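You operate a simulated robot arm through the tools that you are given. There is no shell and no other tool. Be economical: measure what you need, move in short steps, check, and stop when the job is done.

You run a simulated robot arm. Do the job below in one go: nothing can be reset, and whatever is moved stays where it is left.

## Task
Tip out the green glass, rinse it from the clear jug and stand it back.
Fine: tip into the wash tub; pour the glass over half full, put the jug back, tip that water out too. Set down upright: what you pick out, clear jug.

Only the result counts: the job must be done as asked and must still hold three seconds after the hand-in. Knocking over, shifting, dropping, spilling or breaking anything else fails it.

## Robot
A 6-joint arm with a two-finger parallel gripper, fixed in place. Base frame: the origin is at the foot of the arm, x ahead of it, y to its left, z up. Units: cm, degrees, N and s.
With the tool pointing down near the work surface it reaches from about 18 to 84 cm from the base axis. Its first joint turns from -166.0 to 166.0 degrees. Payload 3.91 kg.
Tool frame: the origin (TCP) lies between the finger pads and is the grasp point; the fingertips stand 3 cm ahead of it; z points along the fingers, y is the line along which they close. The gripper opens to 11 cm. The fingers are 2 cm wide and 1 cm thick; the gripper's body (4.8 by 11.2 cm) begins 5.5 cm behind the TCP.
Orientation is that of the tool frame in the base frame, as [roll, pitch, yaw] about the fixed x, y, z axes, in that order (R = Rz(yaw) Ry(pitch) Rx(roll)). With the fingers straight down and closing along the base's y, the tool's x points along the base's -x, its y along +y and its z along -z.

## Interface
- The arm moves only by the tool servo_tool. Its argument "increments" is a list of rows, each a list of 6 numbers: the shift along the base's x, y, z in cm, then the turn, a rotation vector about the base's x, y, z in degrees. In form: [[x, y, z, ax, ay, az], ...]. A call has 1 to 10 rows; each row is the pose to reach, as a shift and turn from the pose commanded when the call began. "gripper" is the finger opening in cm, from 0 to 11, set as the call begins (left out, the last holds). Each row takes 0.2 s and may step no farther than 5 cm and 8.6 degrees from the row before; otherwise, or with a gripper value out of range, the whole call is refused. A pose out of reach is approached as far as the arm can. The call stops where the force on the tool passes 80 N (or 10 N more than at its start, if that is more) or the arm is blocked; 0.2 s more then pass. Each finger travels about 10.8 cm/s and halts on what it meets, pressing with about 26 N; the grip force reading is that of the motor and also rises with nothing between the fingers. The clock runs only during rows and for 0.2 s after the last one: add rows that repeat a pose to give the fingers time. The reply holds the time, the measured pose of the TCP, the force on the tool along the base axes, the opening and the grip force, in the units named above and with some noise, with the torque about the TCP (base axes, N m) and any sound that the robot's microphone picked up.
- Cameras (640 x 400 px; columns grow to the right, rows downward): "scene" is fixed at [21.88, 50.11, 159.55]; the picture's right is [-0.92, -0.38, 0.00], its down [-0.36, 0.88, -0.31] and it looks along [0.12, -0.29, -0.95] (base axes); focal length 250 px, centre (320, 200). "wrist" rides on the gripper at [7.7, 0.7, -11.4] in the tool frame; the picture's right is [-0.09, 1.00, 0.00], its down [-0.80, -0.07, -0.59] and it looks along [-0.59, -0.05, 0.80] (tool axes); focal length 270 px, centre (320, 200). There is no depth. A picture from a camera that has moved, and an enlarged one, comes with that camera's place and axes in the base frame and with its lens.
- capture(camera): a new picture of that camera. The clock stands still meanwhile.
- move_column(by): slides the trunk up (or, below 0, down) by that many cm; the arm rides with it, the base frame stays. It gives what a move gives, with no picture.
- inspect(camera, box): a new picture of the part [left, top, right, bottom] of that camera's present view, enlarged. The clock stands still meanwhile.
- sign_off(): hands the job in; it is judged then, once.

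Go step by step. Nothing tells you positions but the pictures and the camera data: compare them with the known pose of the tool, close in by small moves and look again before you grip or let go. The budget is 120 turns and 76 pictures, counting those below and the enlarged ones. Unless the task says otherwise, let go and move clear before handing in, and close with one line.

The tools are called after ">>>" as a command line: name --pt "numbers of a row" for each row, then --argument value for the rest, lists and objects as JSON in quotes. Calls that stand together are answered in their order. servo_tool: Moves the arm, as the interface text tells. Its arguments: {"type":"object","properties":{"increments":{"type":"array"},"gripper":{"type":"number"}},"required":["increments"]} The other tools are called the same way: move_column (by) slides the trunk up or down; capture (camera) takes a picture; inspect (camera, box) takes an enlarged picture of a part of a camera's view; sign_off () hands the job in.

At the start:

```text
t: 0.0
eef_pos: [21.72, 28.4, 126.71]
ee_rot: [-180.0, -0.1, -180.0]
ft_force: [-0.9, 0.1, 0.0]
ft_torque: [-0.01, -0.03, -0.02]
grip_width: 11.0
finger_force: 0.0
trunk travel left (down, up): [-45.0, 9.0]
```

scene: 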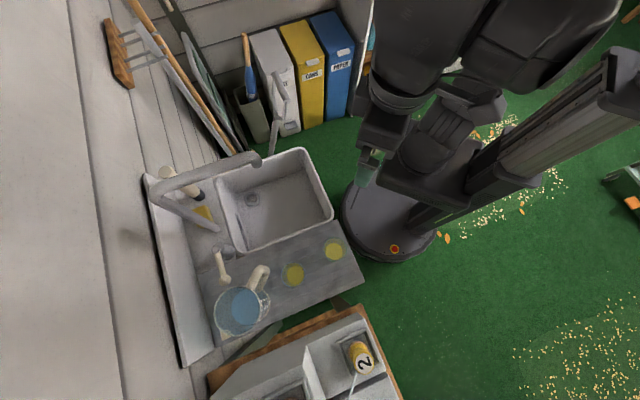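
wrist: 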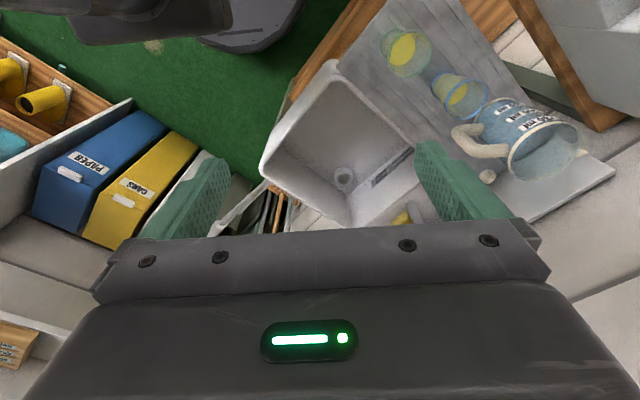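

I see a sink (wash tub), two glasses with yellow liquid, and a clear jug of water on a drainboard. I'll zoom in to measure them.

>>> inspect --camera "scene" --box '[140, 130, 380, 370]'

>>> inspect --camera "wrist" --box '[260, 0, 640, 240]'

```text
1.67 times, centred on (260, 250) of scene
camera zoom: at [21.88, 50.11, 159.55], right [-0.92, -0.38, 0.0], down [-0.36, 0.88, -0.31], along [0.12, -0.29, -0.95], focal length 417 px, centre (420, 117)
```

zoom: 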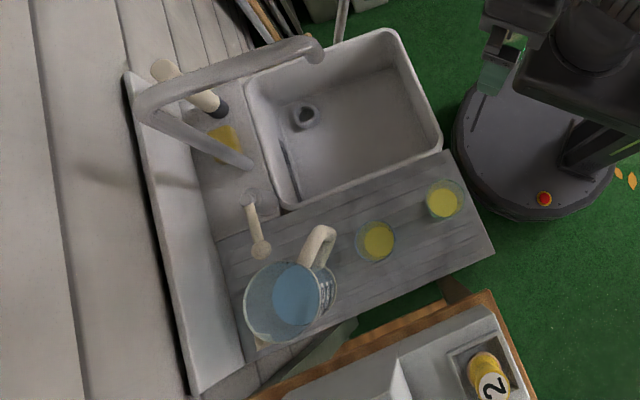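

```text
1.67 times, centred on (450, 120) of wrist
camera zoom: at [13.99, 29.16, 138.25], right [0.09, 1.0, 0.0], down [0.8, -0.07, 0.59], along [0.59, -0.05, -0.8], focal length 450 px, centre (103, 333)
```

zoom: 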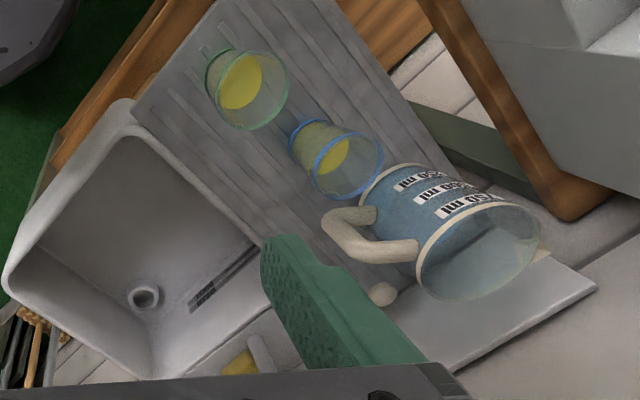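

The green-rimmed glass is the one nearest the robot (about 21, 41), the blue-rimmed one is at about (29, 51), the jug at about (36, 61) and the tub at about (43, 34). I'll turn the wrist so the camera rides above the tool when it is horizontal.

>>> servo_tool --pt "0 0 0 0 0 -8.5" --pt "0 0 0 0 0 -17" --pt "0 0 0 0 0 -25.5" --pt "0 0 0 0 0 -34" --pt "0 0 0 0 0 -42.5" --pt "0 0 0 0 0 -51" --pt "0 0 0 0 0 -59.5" --pt "0 0 0 0 0 -68"

>>> servo_tool --pt "0 0 0 0 0 -8.5" --pt "0 0 0 0 0 -17" --pt "0 0 0 0 0 -25.5" --pt "0 0 0 0 0 -34" --pt "0 0 0 0 0 -42.5" --pt "0 0 0 0 0 -51" --pt "0 0 0 0 0 -59.5"

```text
t: 1.8
eef_pos: [21.62, 28.56, 126.73]
ee_rot: [-179.9, -0.1, 111.7]
ft_force: [0.0, -0.1, -0.2]
ft_torque: [-0.01, -0.01, 0.0]
grip_width: 11.03
finger_force: 0.1
trunk travel left (down, up): [-45.0, 9.0]
```

```text
t: 3.4
eef_pos: [33.33, 19.7, 126.07]
ee_rot: [-179.3, -0.1, 53.9]
ft_force: [0.9, 0.0, -0.8]
ft_torque: [0.01, 0.01, -0.01]
grip_width: 10.99
finger_force: 0.0
out of reach, approached as far as the arm can: row 4, 5, 6, 7
trunk travel left (down, up): [-45.0, 9.0]
```

Joint 6 hit its limit, so I'll go back the other way to the natural wrist orientation and use a tilted approach instead.

>>> servo_tool --pt "0 0 0 0 0 8.5" --pt "0 0 0 0 0 17" --pt "0 0 0 0 0 25.5" --pt "0 0 0 0 0 34" --pt "0 0 0 0 0 42.5" --pt "0 0 0 0 0 51" --pt "0 0 0 0 0 59.5" --pt "0 0 0 0 0 68" --pt "0 0 0 0 0 76.5" --pt "0 0 0 0 0 85"

>>> servo_tool --pt "0 0 0 0 0 8.5" --pt "0 0 0 0 0 17" --pt "0 0 0 0 0 25.5" --pt "0 0 0 0 0 34" --pt "0 0 0 0 0 42.5" --pt "0 0 0 0 0 51" --pt "0 0 0 0 0 59.5" --pt "0 0 0 0 0 68" --pt "0 0 0 0 0 76.5" --pt "0 0 0 0 0 85"

>>> capture --camera "wrist"

```text
t: 5.6
eef_pos: [33.25, 19.96, 125.75]
ee_rot: [-180.0, -0.1, 137.6]
ft_force: [0.8, -0.2, 0.5]
ft_torque: [0.03, 0.01, -0.01]
grip_width: 11.01
finger_force: 0.0
trunk travel left (down, up): [-45.0, 9.0]
```

```text
t: 7.8
eef_pos: [33.31, 20.07, 125.74]
ee_rot: [179.9, 0.0, -137.4]
ft_force: [0.6, -0.3, 1.2]
ft_torque: [0.03, -0.02, 0.0]
grip_width: 11.0
finger_force: 0.1
trunk travel left (down, up): [-45.0, 9.0]
```

```text
71 pictures are left
camera wrist: at [27.16, 15.25, 137.26], right [-0.61, 0.79, 0.0], down [0.64, 0.49, 0.59], along [0.47, 0.36, -0.8], focal length 270 px, centre (320, 200)
```

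wrist: 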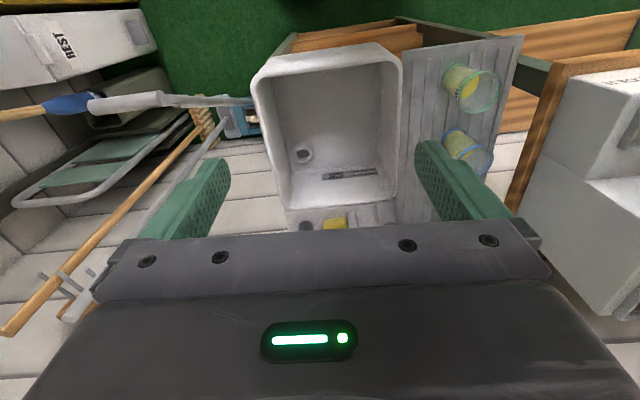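

The view looks down into the tub. I'll back toward the robot, align with the drainboard row and tilt the tool so the camera gets a side view of the glasses.

>>> servo_tool --pt "-4 1.5 0 0 0 4" --pt "-8 3 0 0 0 8" --pt "-12 4.5 0 0 0 8" --pt "-16 6 0 0 0 8" --pt "-20 7.5 0 0 0 8"

>>> servo_tool --pt "0 0 0 5.8 -4.8 0" --pt "0 0 0 11.6 -9.5 0" --pt "0 0 0 17.4 -14.3 0" --pt "0 0 0 23.2 -19 0" --pt "0 0 0 29 -23.8 0" --pt "0 0 0 34.8 -28.6 0"

>>> capture --camera "wrist"

>>> capture --camera "scene"

```text
t: 9.0
eef_pos: [13.26, 27.43, 125.57]
ee_rot: [-180.0, 0.0, -129.6]
ft_force: [0.2, -0.5, 0.3]
ft_torque: [-0.01, 0.0, -0.02]
grip_width: 11.01
finger_force: 0.0
trunk travel left (down, up): [-45.0, 9.0]
```

```text
t: 10.4
eef_pos: [13.26, 27.37, 125.78]
ee_rot: [179.9, 45.0, -129.6]
ft_force: [0.0, 0.1, -0.1]
ft_torque: [0.0, -0.02, 0.01]
grip_width: 11.01
finger_force: 0.1
trunk travel left (down, up): [-45.0, 9.0]
```

```text
70 pictures are left
camera wrist: at [4.11, 17.36, 128.38], right [-0.73, 0.68, 0.06], down [0.15, 0.07, 0.99], along [0.67, 0.73, -0.15], focal length 270 px, centre (320, 200)
```

wrist: 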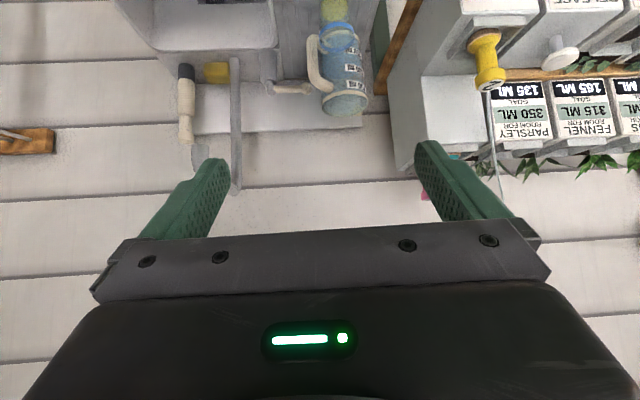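

```text
69 pictures are left
```

scene: 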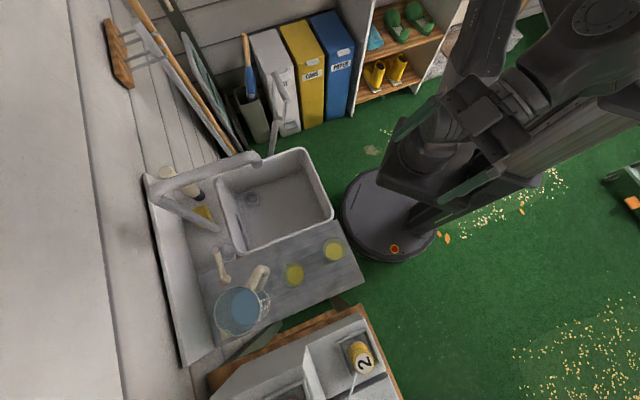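

The tilted pose works and the wrist view comes out upside down. I'll lower the trunk to bring the camera level with the glasses.

>>> move_column --by -22

>>> capture --camera "wrist"

```text
t: 12.7
eef_pos: [13.31, 27.43, 103.61]
ee_rot: [179.8, 44.9, -129.6]
ft_force: [-0.9, 0.3, -0.8]
ft_torque: [0.01, -0.01, 0.02]
grip_width: 11.0
finger_force: 0.1
trunk travel left (down, up): [-23.0, 31.0]
```

```text
68 pictures are left
camera wrist: at [4.11, 17.37, 106.41], right [-0.73, 0.68, 0.06], down [0.15, 0.07, 0.99], along [0.67, 0.73, -0.15], focal length 270 px, centre (320, 200)
```

wrist: 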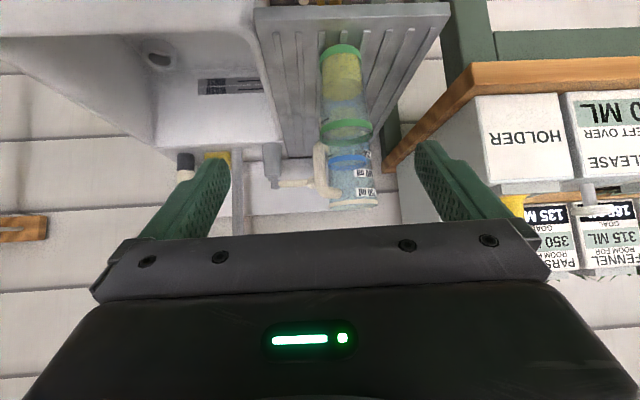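

>>> inspect --camera "wrist" --box '[240, 0, 480, 220]'

```text
1.82 times, centred on (360, 110) of wrist
camera zoom: at [4.11, 17.37, 106.41], right [-0.73, 0.68, 0.06], down [0.15, 0.07, 0.99], along [0.67, 0.73, -0.15], focal length 491 px, centre (247, 364)
```

zoom: 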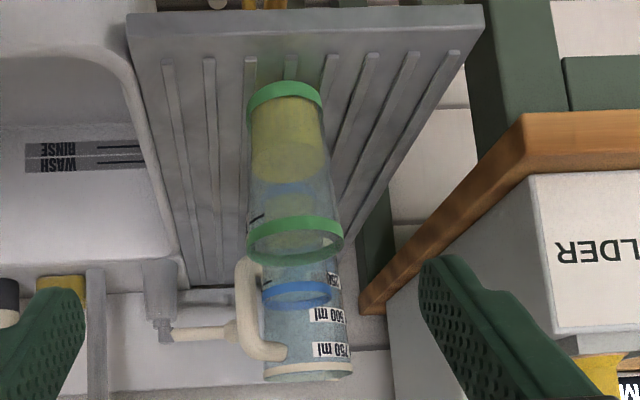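

The green glass is at about (21.1, 41.1): counter at z≈84, rim at ≈95, 5–6 cm across. I'll flatten the tool to about 20° below horizontal and line up behind the glass.

>>> servo_tool --pt "0.7 2.3 0 6.4 -5.3 0" --pt "1.4 4.6 0 12.85 -10.6 0" --pt "2.1 6.8 0 19.3 -15.9 0" --pt "2.1 6.8 -4 19.3 -15.9 0" --pt "2.1 6.8 -8 19.3 -15.9 0" --pt "2.1 6.8 -11 19.3 -15.9 0"

>>> capture --camera "wrist"

>>> inspect --camera "scene" --box '[200, 150, 440, 350]'

```text
t: 14.1
eef_pos: [15.2, 34.46, 92.63]
ee_rot: [179.9, 69.9, -129.5]
ft_force: [-0.3, -0.3, 0.4]
ft_torque: [-0.03, -0.02, 0.01]
grip_width: 11.0
finger_force: 0.1
trunk travel left (down, up): [-23.0, 31.0]
```

```text
66 pictures are left
camera wrist: at [6.14, 24.42, 89.22], right [-0.75, 0.66, 0.08], down [-0.13, -0.27, 0.96], along [0.65, 0.71, 0.28], focal length 270 px, centre (320, 200)
```

wrist: 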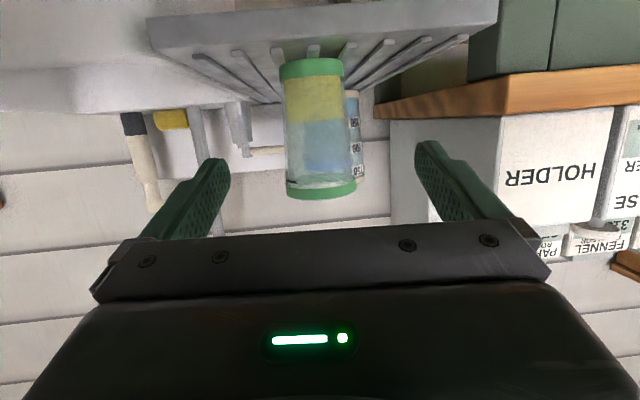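

```text
2.00 times, centred on (320, 250) of scene
camera zoom: at [21.88, 50.11, 159.55], right [-0.92, -0.38, 0.0], down [-0.36, 0.88, -0.31], along [0.12, -0.29, -0.95], focal length 500 px, centre (320, 100)
```

zoom: 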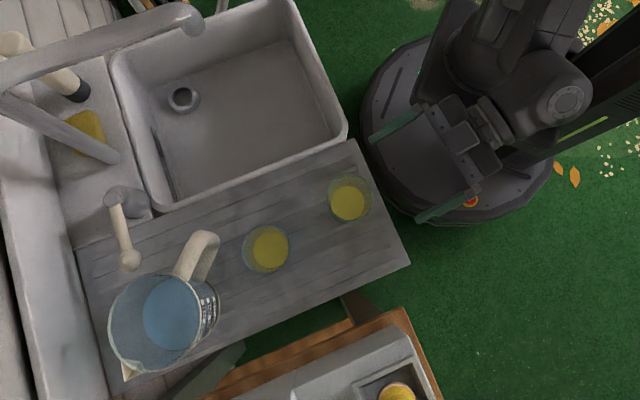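

The glass is 8.9 cm ahead and nearly centred. I'll move in, descending to mid-height, and then check before closing.

>>> servo_tool --pt "0.28 -0.23 -1.3 0 0 0" --pt "0.28 -0.23 -2.6 0 0 0" --pt "2.2 2.1 -2.6 0 0 0" --pt "4.1 4.4 -2.6 0 0 0" --pt "5.95 6.63 -2.6 0 0 0" --pt "5.95 6.63 -2.6 0 0 0"

>>> capture --camera "wrist"

>>> inspect --camera "scene" --box '[260, 180, 400, 300]'

```text
t: 15.5
eef_pos: [21.31, 40.81, 90.19]
ee_rot: [179.8, 70.0, -129.6]
ft_force: [0.6, 0.1, 0.2]
ft_torque: [0.03, 0.01, -0.01]
grip_width: 11.0
finger_force: 0.0
trunk travel left (down, up): [-23.0, 31.0]
```

```text
64 pictures are left
camera wrist: at [12.25, 30.84, 86.94], right [-0.75, 0.66, 0.08], down [-0.13, -0.27, 0.96], along [0.65, 0.71, 0.28], focal length 270 px, centre (320, 200)
```

wrist: 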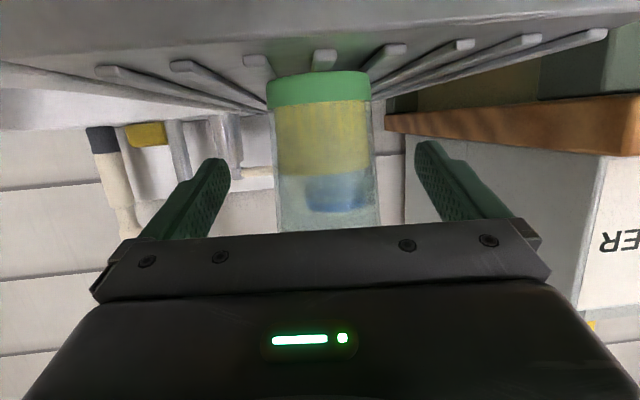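

```text
3.33 times, centred on (330, 240) of scene
camera zoom: at [21.88, 50.11, 159.55], right [-0.92, -0.38, 0.0], down [-0.36, 0.88, -0.31], along [0.12, -0.29, -0.95], focal length 833 px, centre (287, 67)
```

zoom: 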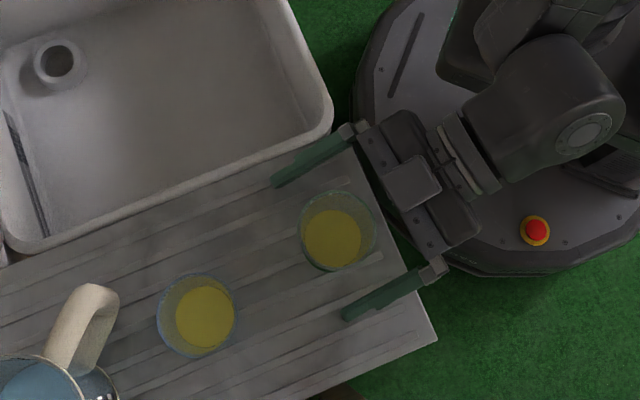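

The fingers straddle the glass symmetrically, so I'm closing now.

>>> servo_tool --pt "0 0 0 0 0 0" --pt "0 0 0 0 0 0" --pt "0 0 0 0 0 0" --pt "0 0 0 0 0 0" --gripper 4

>>> servo_tool --pt "0 0 1.5 0 0 0" --pt "0 0 3 0 0 0" --pt "0 0 3 0 0 0"

>>> capture --camera "wrist"

```text
t: 16.5
eef_pos: [21.32, 40.65, 90.17]
ee_rot: [179.8, 70.1, -129.6]
ft_force: [0.5, 1.4, 0.6]
ft_torque: [0.06, -0.04, 0.03]
grip_width: 5.34
finger_force: 26.1
trunk travel left (down, up): [-23.0, 31.0]
```

```text
t: 17.3
eef_pos: [21.25, 40.89, 93.17]
ee_rot: [179.8, 70.0, -129.5]
ft_force: [-0.4, -0.7, -1.9]
ft_torque: [-0.01, 0.02, -0.02]
grip_width: 5.36
finger_force: 25.6
trunk travel left (down, up): [-23.0, 31.0]
```

```text
62 pictures are left
camera wrist: at [12.22, 30.89, 89.89], right [-0.75, 0.66, 0.08], down [-0.13, -0.27, 0.96], along [0.65, 0.71, 0.28], focal length 270 px, centre (320, 200)
```

wrist: 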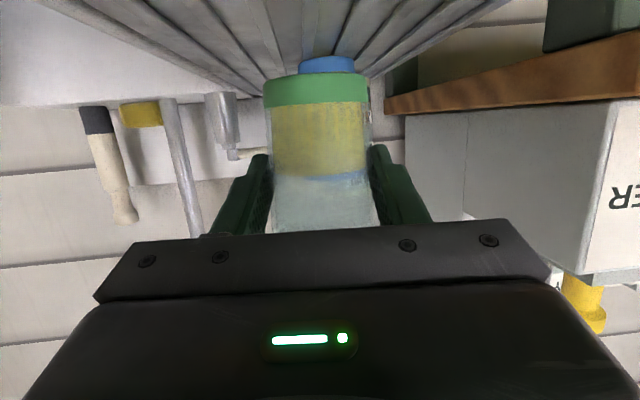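

Lifted cleanly. Next I raise it and carry it over the tub, keeping it level and below/in front of the tap spout.

>>> servo_tool --pt "0 0 3 0 0 0" --pt "0 0 6 0 0 0" --pt "2 -1 7.5 0 0 0" --pt "4.5 -2.2 7.5 0 0 0" --pt "7 -3.4 7.5 0 0 0" --pt "9.5 -4.6 7.5 0 0 0" --pt "12 -5.8 7.5 0 0 0" --pt "14 -6.7 7.5 0 0 0" --pt "14.7 -7 7.5 0 0 0" --pt "14.7 -7 7.5 0 0 0"

>>> inspect --camera "scene" --box '[140, 130, 380, 330]'

```text
t: 19.5
eef_pos: [29.98, 39.4, 100.39]
ee_rot: [179.9, 70.0, -129.5]
ft_force: [0.2, -0.4, -1.4]
ft_torque: [0.0, 0.0, -0.03]
grip_width: 5.34
finger_force: 25.7
out of reach, approached as far as the arm can: row 6, 7, 8, 9, 10
trunk travel left (down, up): [-23.0, 31.0]
```

```text
2.00 times, centred on (260, 230) of scene
camera zoom: at [21.88, 50.11, 159.55], right [-0.92, -0.38, 0.0], down [-0.36, 0.88, -0.31], along [0.12, -0.29, -0.95], focal length 500 px, centre (440, 140)
```

zoom: 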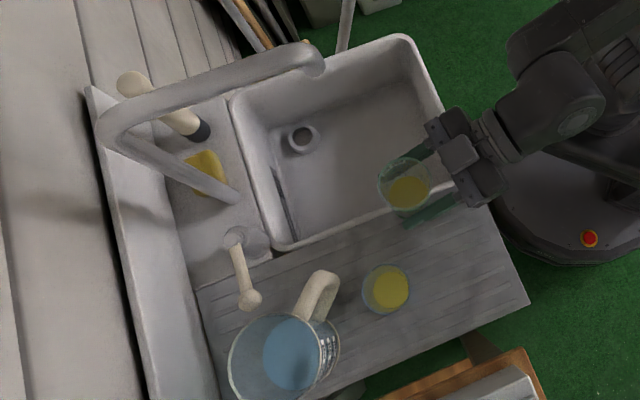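

The arm reached a limit with the tool aligned radially. I'll turn the tool about the vertical as I carry it further over the tub.

>>> servo_tool --pt "0 0 0 0 0 -7" --pt "0.5 -0.5 0 0 0 -14" --pt "1.5 -1.5 0 0 0 -21" --pt "3 -3 0 0 0 -24" --pt "4.5 -4.2 0 0 0 -26" --pt "6 -5.4 0 0 0 -28" --pt "6 -5.4 0 0 0 -28"

```text
t: 21.1
eef_pos: [35.9, 33.82, 100.33]
ee_rot: [179.9, 69.9, -157.5]
ft_force: [0.5, 0.3, -2.0]
ft_torque: [0.01, 0.03, 0.02]
grip_width: 5.33
finger_force: 26.1
out of reach, approached as far as the arm can: row 1, 2, 3
trunk travel left (down, up): [-23.0, 31.0]
```

Now at the tub. I'll roll the glass about the tool axis toward the tub's middle.

>>> servo_tool --pt "1 0.4 -1 0 0 0" --pt "1.5 0.6 -2 6.9 2.9 -2.7" --pt "1.5 0.6 -2 13.9 5.8 -5.5" --pt "1.5 0.6 -2 20.8 8.6 -8.2" --pt "1.5 0.6 -2 27.8 11.5 -10.9" --pt "1.5 0.6 -2 34.7 14.4 -13.7" --pt "1.5 0.6 -2 41.7 17.3 -16.4" --pt "1.5 0.6 -2 48.6 20.2 -19.2" --pt "1.5 0.6 -2 55.6 23 -21.9" --pt "1.5 0.6 -2 62.5 25.9 -24.6"

>>> inspect --camera "scene" --box '[140, 130, 380, 330]'

```text
t: 23.3
eef_pos: [37.93, 34.16, 104.07]
ee_rot: [112.6, 17.4, 119.5]
ft_force: [0.0, 0.3, -1.7]
ft_torque: [-0.01, 0.01, -0.05]
grip_width: 5.33
finger_force: 26.2
out of reach, approached as far as the arm can: row 8, 9, 10
trunk travel left (down, up): [-23.0, 31.0]
```

```text
2.00 times, centred on (260, 230) of scene
camera zoom: at [21.88, 50.11, 159.55], right [-0.92, -0.38, 0.0], down [-0.36, 0.88, -0.31], along [0.12, -0.29, -0.95], focal length 500 px, centre (440, 140)
```

zoom: 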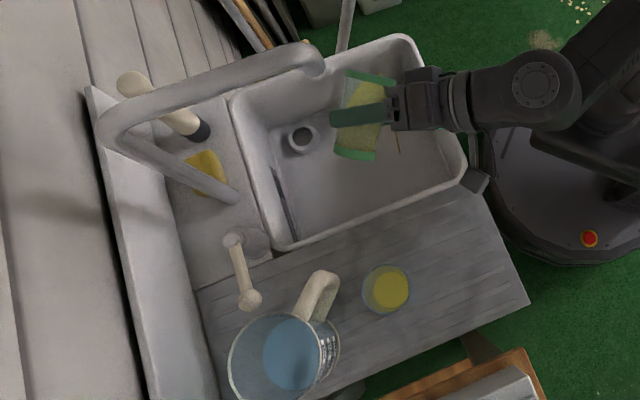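

The roll stopped at about 66° with yellow liquid starting to run into the tub. I'll lower the trunk so the arm has more room, then keep tipping.

>>> move_column --by -7

>>> servo_tool --pt "-0.5 0.2 0 6.9 2.9 -2.7" --pt "-0.5 0.2 0 13.9 5.8 -5.5" --pt "-0.5 0.2 0 20.8 8.6 -8.2" --pt "-0.5 0.2 0 27.8 11.5 -10.9" --pt "-0.5 0.2 0 34.7 14.4 -13.7" --pt "-0.5 0.2 0 41.7 17.3 -16.4" --pt "-0.5 0.2 0 48.6 20.2 -19.2"

>>> inspect --camera "scene" --box '[140, 130, 380, 330]'

```text
t: 24.4
eef_pos: [37.98, 33.98, 97.0]
ee_rot: [112.6, 17.4, 119.4]
ft_force: [0.5, 1.0, -2.0]
ft_torque: [-0.03, -0.03, 0.0]
grip_width: 5.35
finger_force: 26.4
trunk travel left (down, up): [-16.0, 38.0]
```

```text
t: 26.0
eef_pos: [46.27, 25.92, 105.45]
ee_rot: [119.4, -34.2, 99.9]
ft_force: [0.3, 0.9, -0.2]
ft_torque: [-0.03, -0.01, -0.03]
grip_width: 5.32
finger_force: 25.8
out of reach, approached as far as the arm can: row 1, 2, 3, 4, 5, 6, 7
trunk travel left (down, up): [-16.0, 38.0]
```

```text
2.00 times, centred on (260, 230) of scene
camera zoom: at [21.88, 50.11, 159.55], right [-0.92, -0.38, 0.0], down [-0.36, 0.88, -0.31], along [0.12, -0.29, -0.95], focal length 500 px, centre (440, 140)
```

zoom: 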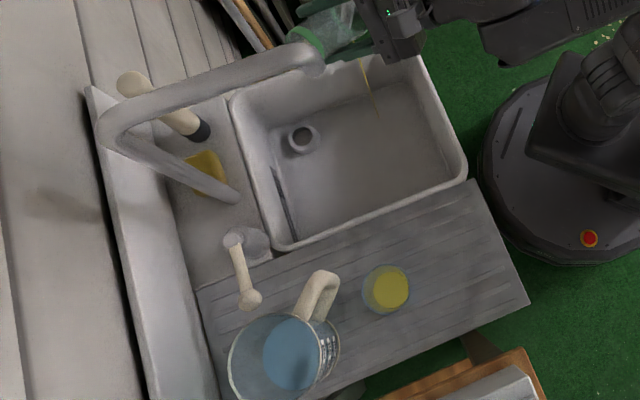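

The glass is now tipped about 113° over the tub, but the arm drifted. I'll look closely for where the liquid went and the clearance to the tap.

>>> inspect --camera "scene" --box '[220, 120, 340, 220]'

>>> capture --camera "wrist"

```text
4.00 times, centred on (280, 170) of scene
camera zoom: at [21.88, 50.11, 159.55], right [-0.92, -0.38, 0.0], down [-0.36, 0.88, -0.31], along [0.12, -0.29, -0.95], focal length 1000 px, centre (480, 320)
```

zoom: 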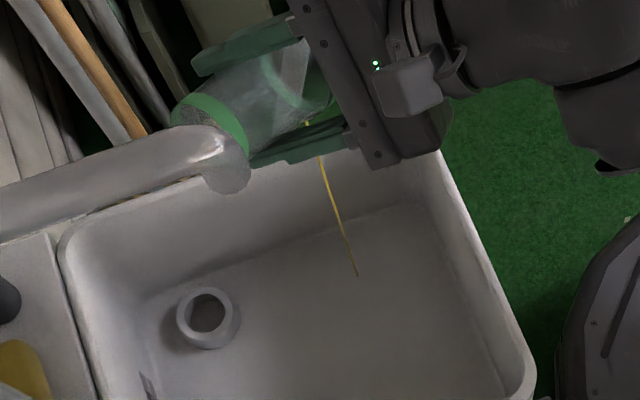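

```text
57 pictures are left
camera wrist: at [36.21, 27.02, 115.1], right [0.58, -0.47, 0.67], down [-0.41, -0.88, -0.26], along [0.71, -0.12, -0.7], focal length 270 px, centre (320, 200)
```

wrist: 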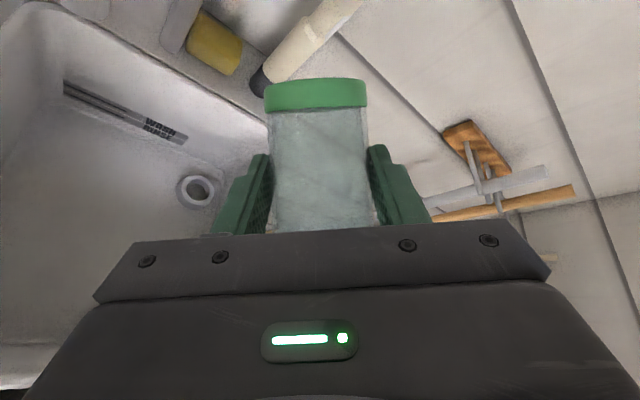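

The glass looks empty apart from a trickle falling inside the tub. I'll hold here until it stops.

>>> servo_tool --pt "0 0 0 0 0 0" --pt "0 0 0 0 0 0" --pt "0 0 0 0 0 0" --pt "0 0 0 0 0 0" --pt "0 0 0 0 0 0" --pt "0 0 0 0 0 0" --pt "0 0 0 0 0 0" --pt "0 0 0 0 0 0" --pt "0 0 0 0 0 0" --pt "0 0 0 0 0 0"

>>> inspect --camera "scene" --box '[220, 120, 340, 220]'

```text
t: 28.2
eef_pos: [46.26, 25.87, 105.62]
ee_rot: [119.4, -34.2, 100.0]
ft_force: [0.0, 0.0, -0.7]
ft_torque: [-0.02, 0.0, 0.03]
grip_width: 5.3
finger_force: 26.2
trunk travel left (down, up): [-16.0, 38.0]
```

```text
4.00 times, centred on (280, 170) of scene
camera zoom: at [21.88, 50.11, 159.55], right [-0.92, -0.38, 0.0], down [-0.36, 0.88, -0.31], along [0.12, -0.29, -0.95], focal length 1000 px, centre (480, 320)
```

zoom: 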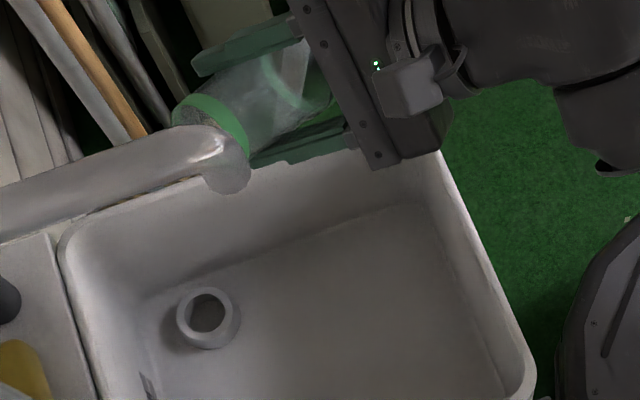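

The trickle has stopped and the glass is empty. I'll retreat from the tap and roll back upright over the tub.

>>> servo_tool --pt "-1.5 -2 0 0 0 0" --pt "-3.5 -2.5 -0.5 -6.9 -3.6 3.45" --pt "-5 -2 -1 -13.8 -7.2 6.9" --pt "-6 -1 -1.5 -20.7 -10.8 10.35" --pt "-7 0 -2 -27.6 -14.3 13.8" --pt "-8 1 -2 -34.4 -17.9 17.3" --pt "-8.5 2 -2 -41.3 -21.4 20.7" --pt "-9 3 -2 -48.2 -25 24.2" --pt "-9.5 4 -2 -55.1 -28.6 27.6" --pt "-10 5 -2 -62 -32.1 31.1"

>>> inspect --camera "scene" --box '[140, 130, 380, 330]'

```text
t: 30.4
eef_pos: [36.27, 30.66, 103.56]
ee_rot: [119.9, 34.9, 135.6]
ft_force: [0.1, -0.1, -1.2]
ft_torque: [0.04, 0.02, 0.0]
grip_width: 5.33
finger_force: 26.3
trunk travel left (down, up): [-16.0, 38.0]
```

```text
2.00 times, centred on (260, 230) of scene
camera zoom: at [21.88, 50.11, 159.55], right [-0.92, -0.38, 0.0], down [-0.36, 0.88, -0.31], along [0.12, -0.29, -0.95], focal length 500 px, centre (440, 140)
```

zoom: 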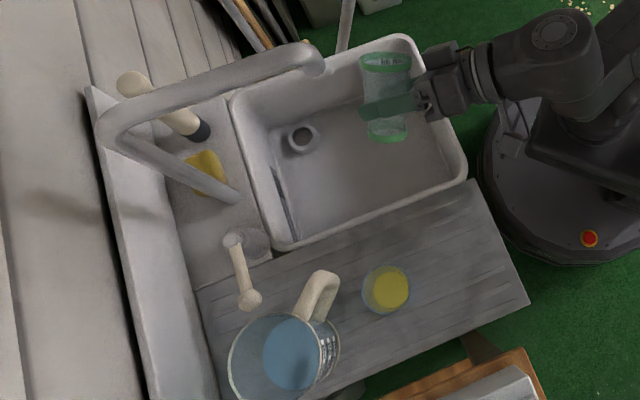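

Coming back fine. I'll finish rolling upright.

>>> servo_tool --pt "0 0 0 -6.9 -3.6 3.45" --pt "0 0 0 -13.8 -7.2 6.9" --pt "0 0.5 0 -20.7 -10.8 10.35" --pt "0 1 0 -27.6 -14.3 13.8" --pt "0 1.5 0 -34.4 -17.9 17.3" --pt "0 2 0 -41.3 -21.4 20.7" --pt "0 2 0 -41.3 -21.4 20.7"

```text
t: 32.0
eef_pos: [36.25, 32.69, 103.34]
ee_rot: [179.3, 65.8, -153.4]
ft_force: [0.1, -0.1, -0.9]
ft_torque: [-0.01, -0.03, -0.03]
grip_width: 5.29
finger_force: 26.2
trunk travel left (down, up): [-16.0, 38.0]
```

Upright within a few degrees. I'll correct the pitch and yaw and carry the glass back above its original spot.

>>> servo_tool --pt "0 0 0 1.9 -3.8 0"

>>> servo_tool --pt "-2.5 1.4 0 0 0 4" --pt "-5 2.8 0 0 0 8" --pt "-7.5 4.2 -1 0 0 12" --pt "-10 5.6 -2 0 0 16" --pt "-12.5 7 -2.5 0 0 20" --pt "-15 8.2 -3 0 0 23.8" --pt "-15 8.2 -3 0 0 23.8"

>>> inspect --camera "scene" --box '[140, 130, 380, 330]'

>>> capture --camera "wrist"

```text
t: 32.4
eef_pos: [36.22, 32.59, 103.34]
ee_rot: [179.1, 70.2, -153.7]
ft_force: [0.6, 0.9, -0.3]
ft_torque: [0.02, 0.01, 0.01]
grip_width: 5.29
finger_force: 25.5
trunk travel left (down, up): [-16.0, 38.0]
```

```text
t: 34.0
eef_pos: [21.16, 40.6, 100.58]
ee_rot: [179.0, 70.1, -129.8]
ft_force: [0.6, -0.3, -0.7]
ft_torque: [0.0, 0.01, -0.01]
grip_width: 5.3
finger_force: 26.1
trunk travel left (down, up): [-16.0, 38.0]
```

```text
2.00 times, centred on (260, 230) of scene
camera zoom: at [21.88, 50.11, 159.55], right [-0.92, -0.38, 0.0], down [-0.36, 0.88, -0.31], along [0.12, -0.29, -0.95], focal length 500 px, centre (440, 140)
```

zoom: 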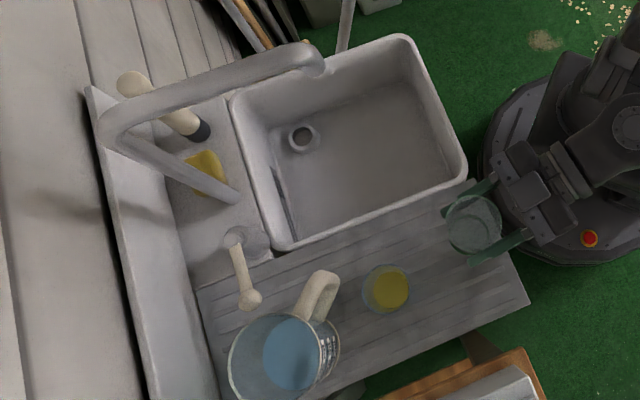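

```text
53 pictures are left
camera wrist: at [12.3, 30.6, 97.27], right [-0.76, 0.65, 0.09], down [-0.12, -0.27, 0.95], along [0.64, 0.71, 0.28], focal length 270 px, centre (320, 200)
```

wrist: 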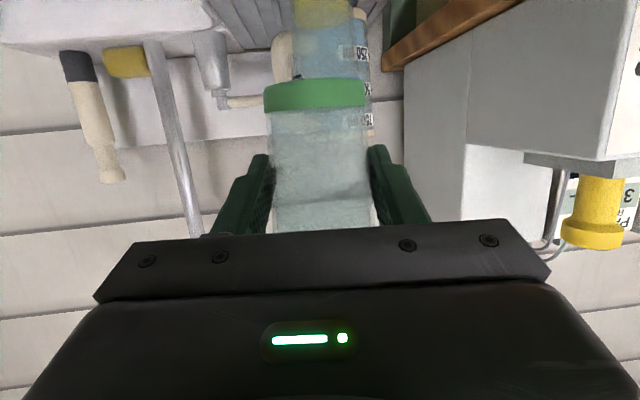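

The glass is empty and steady in the grip. I'll lower it to the original height (TCP z≈90.2).

>>> servo_tool --pt "0.1 0.2 -3 0 0 0" --pt "0.1 0.2 -6 0 0 0" --pt "0.1 0.2 -8.5 0 0 0" --pt "0.1 0.2 -9.5 0 0 0" --pt "0.1 0.2 -9.9 0 0 0" --pt "0.1 0.2 -10.1 0 0 0"

```text
t: 35.4
eef_pos: [21.47, 40.99, 90.43]
ee_rot: [179.1, 70.1, -129.8]
ft_force: [0.2, 0.1, -0.9]
ft_torque: [-0.02, 0.02, 0.0]
grip_width: 5.29
finger_force: 26.3
trunk travel left (down, up): [-16.0, 38.0]
```

>>> servo_tool --pt "0 0 -0.1 0 0 0" --pt "0 0 -0.2 0 0 0" --pt "0 0 -0.3 0 0 0"

>>> capture --camera "wrist"

```text
t: 36.2
eef_pos: [21.47, 40.93, 90.08]
ee_rot: [179.1, 70.2, -129.9]
ft_force: [0.1, -0.1, -1.7]
ft_torque: [-0.02, 0.04, 0.02]
grip_width: 5.3
finger_force: 26.2
trunk travel left (down, up): [-16.0, 38.0]
```

```text
52 pictures are left
camera wrist: at [12.4, 30.98, 86.76], right [-0.76, 0.65, 0.09], down [-0.12, -0.27, 0.95], along [0.64, 0.71, 0.28], focal length 270 px, centre (320, 200)
```

wrist: 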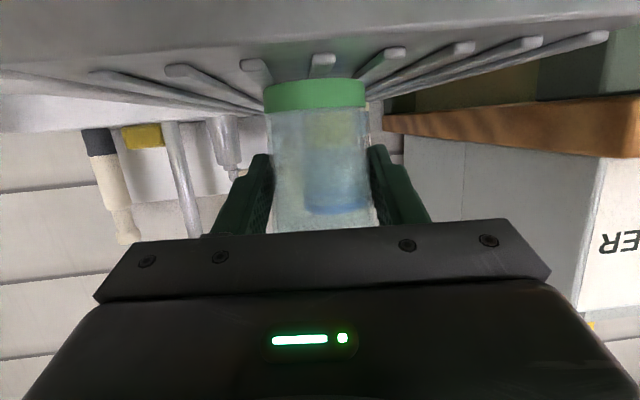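

The base still looks a few millimetres up, so I'll lower further in small steps.

>>> servo_tool --pt "0 0 -0.1 0 0 0" --pt "0 0 -0.2 0 0 0" --pt "0 0 -0.3 0 0 0"

>>> inspect --camera "wrist" --box '[220, 40, 420, 240]'

```text
t: 37.0
eef_pos: [21.16, 41.01, 89.99]
ee_rot: [178.7, 70.3, -130.2]
ft_force: [0.2, 4.8, 14.8]
ft_torque: [0.02, 0.05, 0.07]
grip_width: 5.3
finger_force: 26.1
trunk travel left (down, up): [-16.0, 38.0]
```

```text
2.00 times, centred on (320, 140) of wrist
camera zoom: at [12.36, 31.05, 86.6], right [-0.75, 0.65, 0.09], down [-0.12, -0.28, 0.95], along [0.64, 0.71, 0.29], focal length 541 px, centre (320, 320)
```

zoom: 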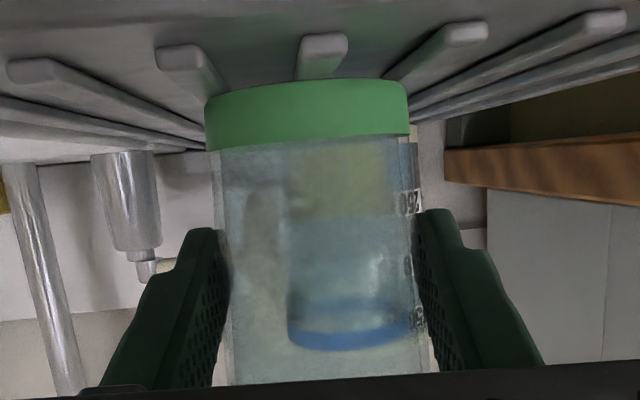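

It's in firm contact with the counter. I'll relieve slightly, open and back straight out.

>>> servo_tool --pt "0 0 0.15 0 0 0" --pt "0 0 0.15 0 0 0"

>>> servo_tool --pt "0 0 0 0 0 0" --pt "0 0 0 0 0 0" --pt "0 0 0 0 0 0" --pt "-1.9 -2.3 0 0 0 0" --pt "-3.8 -4.6 0 0 0 0" --pt "-5.7 -6.9 0.5 0 0 0" --pt "-7.5 -9.2 3 0 0 0" --gripper 11

>>> capture --camera "wrist"

>>> inspect --camera "scene" --box '[200, 200, 380, 350]'

```text
t: 37.6
eef_pos: [21.38, 41.01, 89.89]
ee_rot: [179.1, 70.3, -129.9]
ft_force: [2.5, 3.4, 10.3]
ft_torque: [0.07, -0.04, 0.04]
grip_width: 5.24
finger_force: 25.7
trunk travel left (down, up): [-16.0, 38.0]
```

```text
t: 39.2
eef_pos: [13.73, 31.96, 92.91]
ee_rot: [179.1, 70.1, -129.7]
ft_force: [-0.4, 0.1, -0.4]
ft_torque: [0.0, 0.0, 0.0]
grip_width: 10.98
finger_force: 0.0
trunk travel left (down, up): [-16.0, 38.0]
```

```text
50 pictures are left
camera wrist: at [4.79, 21.9, 89.58], right [-0.75, 0.65, 0.09], down [-0.12, -0.27, 0.96], along [0.64, 0.71, 0.28], focal length 270 px, centre (320, 200)
```

wrist: 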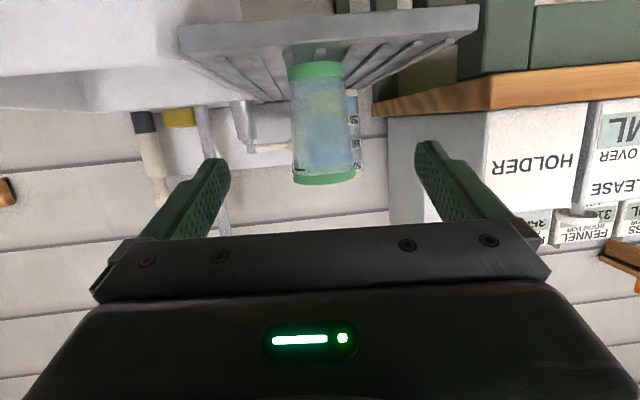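

```text
2.67 times, centred on (290, 275) of scene
camera zoom: at [21.88, 50.11, 159.55], right [-0.92, -0.38, 0.0], down [-0.36, 0.88, -0.31], along [0.12, -0.29, -0.95], focal length 667 px, centre (400, 0)
```

zoom: 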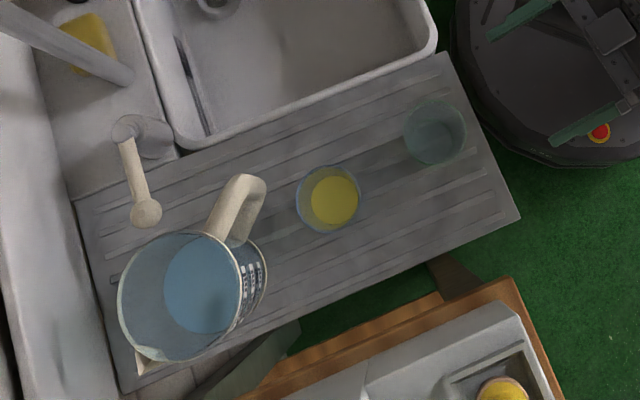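

The glass is back upright and empty at its spot. The jug's handle points roughly toward -y with its outer bar near (35, 53) and z about 90–99. I'll raise the trunk and swing to a look-in pose behind the handle.

>>> move_column --by 20

>>> servo_tool --pt "1 1 0 -5 4.2 0" --pt "2 2 0 -10 8.4 0" --pt "3 3 0 -15 12.6 0" --pt "4 4 0 -19.3 16 0"

>>> servo_tool --pt "2.5 0.5 0 0 0 6" --pt "5 1 0 0 0 12" --pt "7.5 1.5 0 0 0 18" --pt "10 2 0 0 0 24" --pt "12.5 3 0 0 0 30" --pt "15 4 -2 0 0 32" --pt "15 4 -5 0 0 32"

>>> capture --camera "wrist"

>>> capture --camera "scene"

```text
t: 41.4
eef_pos: [13.84, 31.93, 112.78]
ee_rot: [179.0, 70.2, -130.0]
ft_force: [-0.1, 1.0, 0.1]
ft_torque: [-0.01, 0.0, 0.04]
grip_width: 11.0
finger_force: 0.1
trunk travel left (down, up): [-36.0, 18.0]
```

```text
t: 42.4
eef_pos: [17.76, 35.76, 112.83]
ee_rot: [179.0, 44.9, -129.7]
ft_force: [-0.3, 1.1, 0.7]
ft_torque: [-0.02, -0.01, -0.02]
grip_width: 11.01
finger_force: 0.1
trunk travel left (down, up): [-36.0, 18.0]
```

```text
t: 44.0
eef_pos: [32.82, 39.8, 107.9]
ee_rot: [179.2, 45.1, -97.8]
ft_force: [-0.4, -0.8, 0.3]
ft_torque: [-0.02, 0.01, 0.01]
grip_width: 11.01
finger_force: 0.1
trunk travel left (down, up): [-36.0, 18.0]
```

```text
48 pictures are left
camera wrist: at [30.46, 26.4, 110.67], right [-0.98, 0.19, 0.07], down [0.1, 0.13, 0.99], along [0.17, 0.97, -0.15], focal length 270 px, centre (320, 200)
```

wrist: 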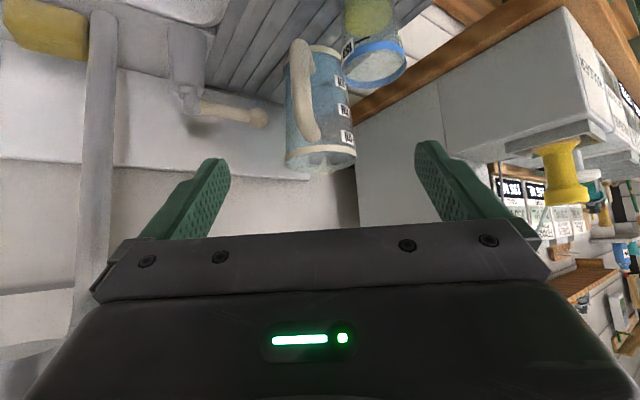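

```text
47 pictures are left
```

scene: 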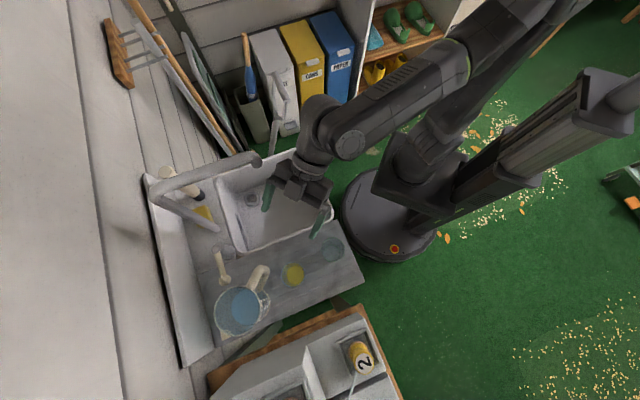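

>>> inspect --camera "wrist" --box '[240, 20, 420, 200]'

>>> inspect --camera "scene" --box '[200, 240, 320, 350]'

```text
2.22 times, centred on (330, 110) of wrist
camera zoom: at [30.46, 26.4, 110.67], right [-0.98, 0.19, 0.07], down [0.1, 0.13, 0.99], along [0.17, 0.97, -0.15], focal length 601 px, centre (298, 400)
```

zoom: 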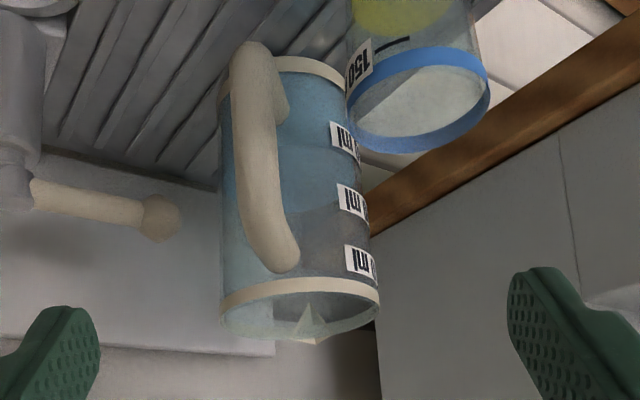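

```text
3.64 times, centred on (260, 295) of scene
camera zoom: at [21.88, 50.11, 159.55], right [-0.92, -0.38, 0.0], down [-0.36, 0.88, -0.31], along [0.12, -0.29, -0.95], focal length 909 px, centre (538, -146)
```

zoom: 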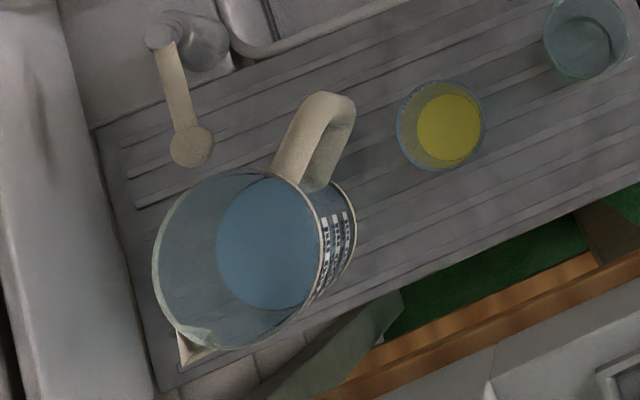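

The jug is a ~10 cm cylinder, rim at z≈100, with the handle bar (~2 cm thick) near (35.8, 52.8, z 90–99) and the lip opposite. I'll go to a pre-grasp pose lined up with the handle plane.

>>> servo_tool --pt "0.9 2.5 -2 0 0 2.5" --pt "1.8 5 -4.5 0 0 5" --pt "2.7 7.4 -6.7 0 0 5" --pt "2.7 7.4 -6.7 0 0 5" --gripper 5

>>> capture --camera "wrist"

>>> inspect --camera "scene" --box '[200, 220, 350, 345]'

```text
t: 45.0
eef_pos: [35.54, 47.27, 101.16]
ee_rot: [179.2, 45.1, -92.9]
ft_force: [-0.3, -0.2, 0.6]
ft_torque: [-0.01, 0.03, 0.01]
grip_width: 5.02
finger_force: 0.1
trunk travel left (down, up): [-36.0, 18.0]
```

```text
44 pictures are left
camera wrist: at [34.36, 33.82, 103.86], right [-0.99, 0.1, 0.07], down [0.09, 0.14, 0.99], along [0.09, 0.98, -0.15], focal length 270 px, centre (320, 200)
```

wrist: 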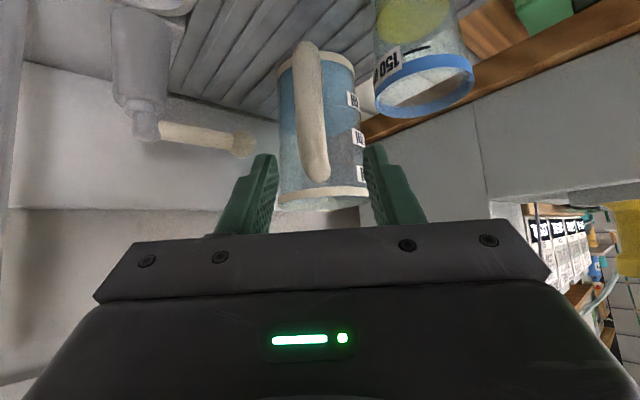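

```text
3.20 times, centred on (275, 282) of scene
camera zoom: at [21.88, 50.11, 159.55], right [-0.92, -0.38, 0.0], down [-0.36, 0.88, -0.31], along [0.12, -0.29, -0.95], focal length 800 px, centre (464, -64)
```

zoom: 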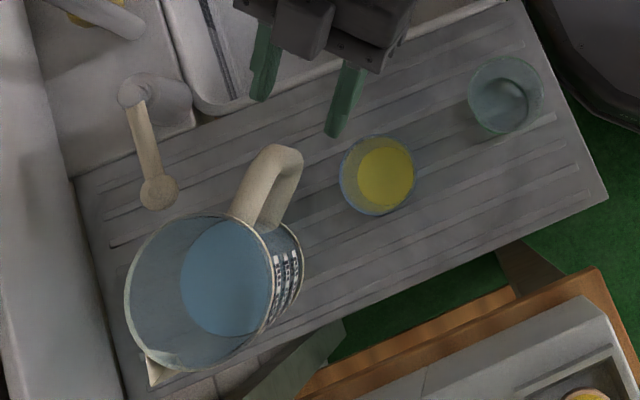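

The handle is slightly toward +x of the tool axis. I'll close most of the distance and recheck the handle between the fingers.

>>> servo_tool --pt "0.4 1.2 -1.2 0 0 0" --pt "0.45 2.4 -2.4 0 0 0" --pt "0.5 3.4 -3.6 0 0 0" --pt "0.5 3.4 -3.6 0 0 0" --gripper 5.5

>>> inspect --camera "wrist" --box '[200, 0, 440, 240]'

>>> inspect --camera "scene" --box '[220, 230, 320, 320]'

```text
t: 46.0
eef_pos: [35.91, 50.8, 97.61]
ee_rot: [179.3, 45.1, -92.8]
ft_force: [1.2, -0.5, 0.8]
ft_torque: [-0.02, 0.0, 0.01]
grip_width: 5.51
finger_force: 0.0
trunk travel left (down, up): [-36.0, 18.0]
```

```text
1.67 times, centred on (320, 120) of wrist
camera zoom: at [34.76, 37.2, 100.3], right [-0.99, 0.1, 0.07], down [0.09, 0.14, 0.99], along [0.09, 0.98, -0.15], focal length 450 px, centre (320, 333)
```

zoom: 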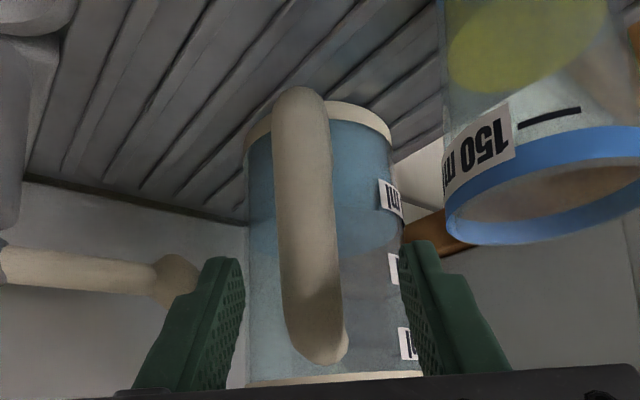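

```text
4.44 times, centred on (270, 275) of scene
camera zoom: at [21.88, 50.11, 159.55], right [-0.92, -0.38, 0.0], down [-0.36, 0.88, -0.31], along [0.12, -0.29, -0.95], focal length 1111 px, centre (542, -133)
```

zoom: 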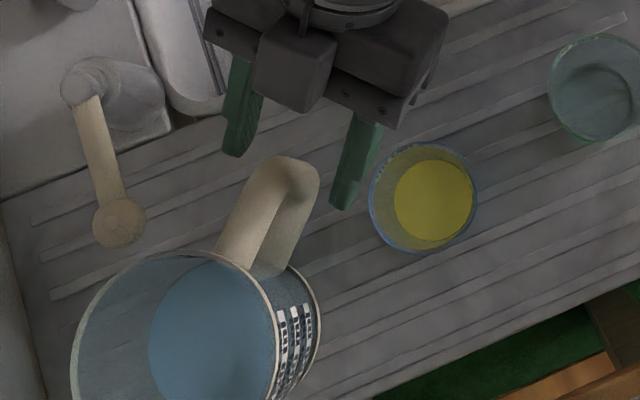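

The handle sits between the fingers, about 3 mm toward +x of centre. I'll move in to the grasp point.

>>> servo_tool --pt "0.35 0.8 -0.7 0 0 0" --pt "0.4 1.6 -1.5 0 0 0" --pt "0.4 2.3 -2.2 0 0 0" --pt "0.4 2.3 -2.2 0 0 0"

>>> inspect --camera "wrist" --box '[200, 0, 440, 240]'

>>> inspect --camera "scene" --box '[220, 230, 320, 320]'

```text
t: 47.0
eef_pos: [36.39, 52.86, 95.38]
ee_rot: [179.2, 45.0, -92.8]
ft_force: [0.7, 0.6, -0.5]
ft_torque: [0.0, 0.05, 0.01]
grip_width: 5.51
finger_force: 0.1
trunk travel left (down, up): [-36.0, 18.0]
```

```text
1.67 times, centred on (320, 120) of wrist
camera zoom: at [35.13, 39.48, 97.99], right [-0.99, 0.1, 0.07], down [0.09, 0.14, 0.99], along [0.09, 0.98, -0.15], focal length 450 px, centre (320, 333)
```

zoom: 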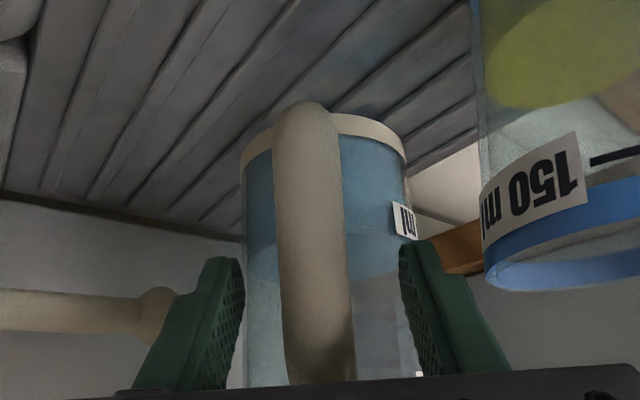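

```text
4.44 times, centred on (270, 275) of scene
camera zoom: at [21.88, 50.11, 159.55], right [-0.92, -0.38, 0.0], down [-0.36, 0.88, -0.31], along [0.12, -0.29, -0.95], focal length 1111 px, centre (542, -133)
```

zoom: 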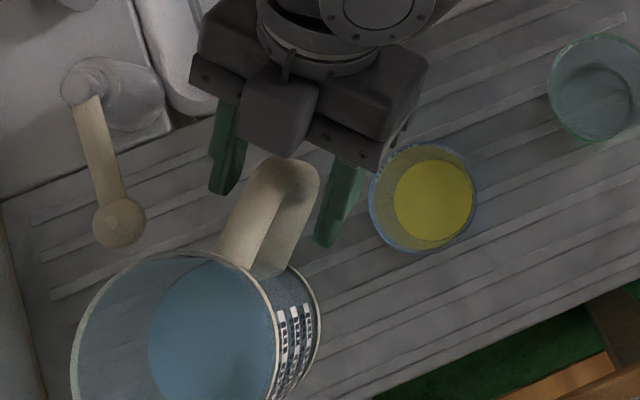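

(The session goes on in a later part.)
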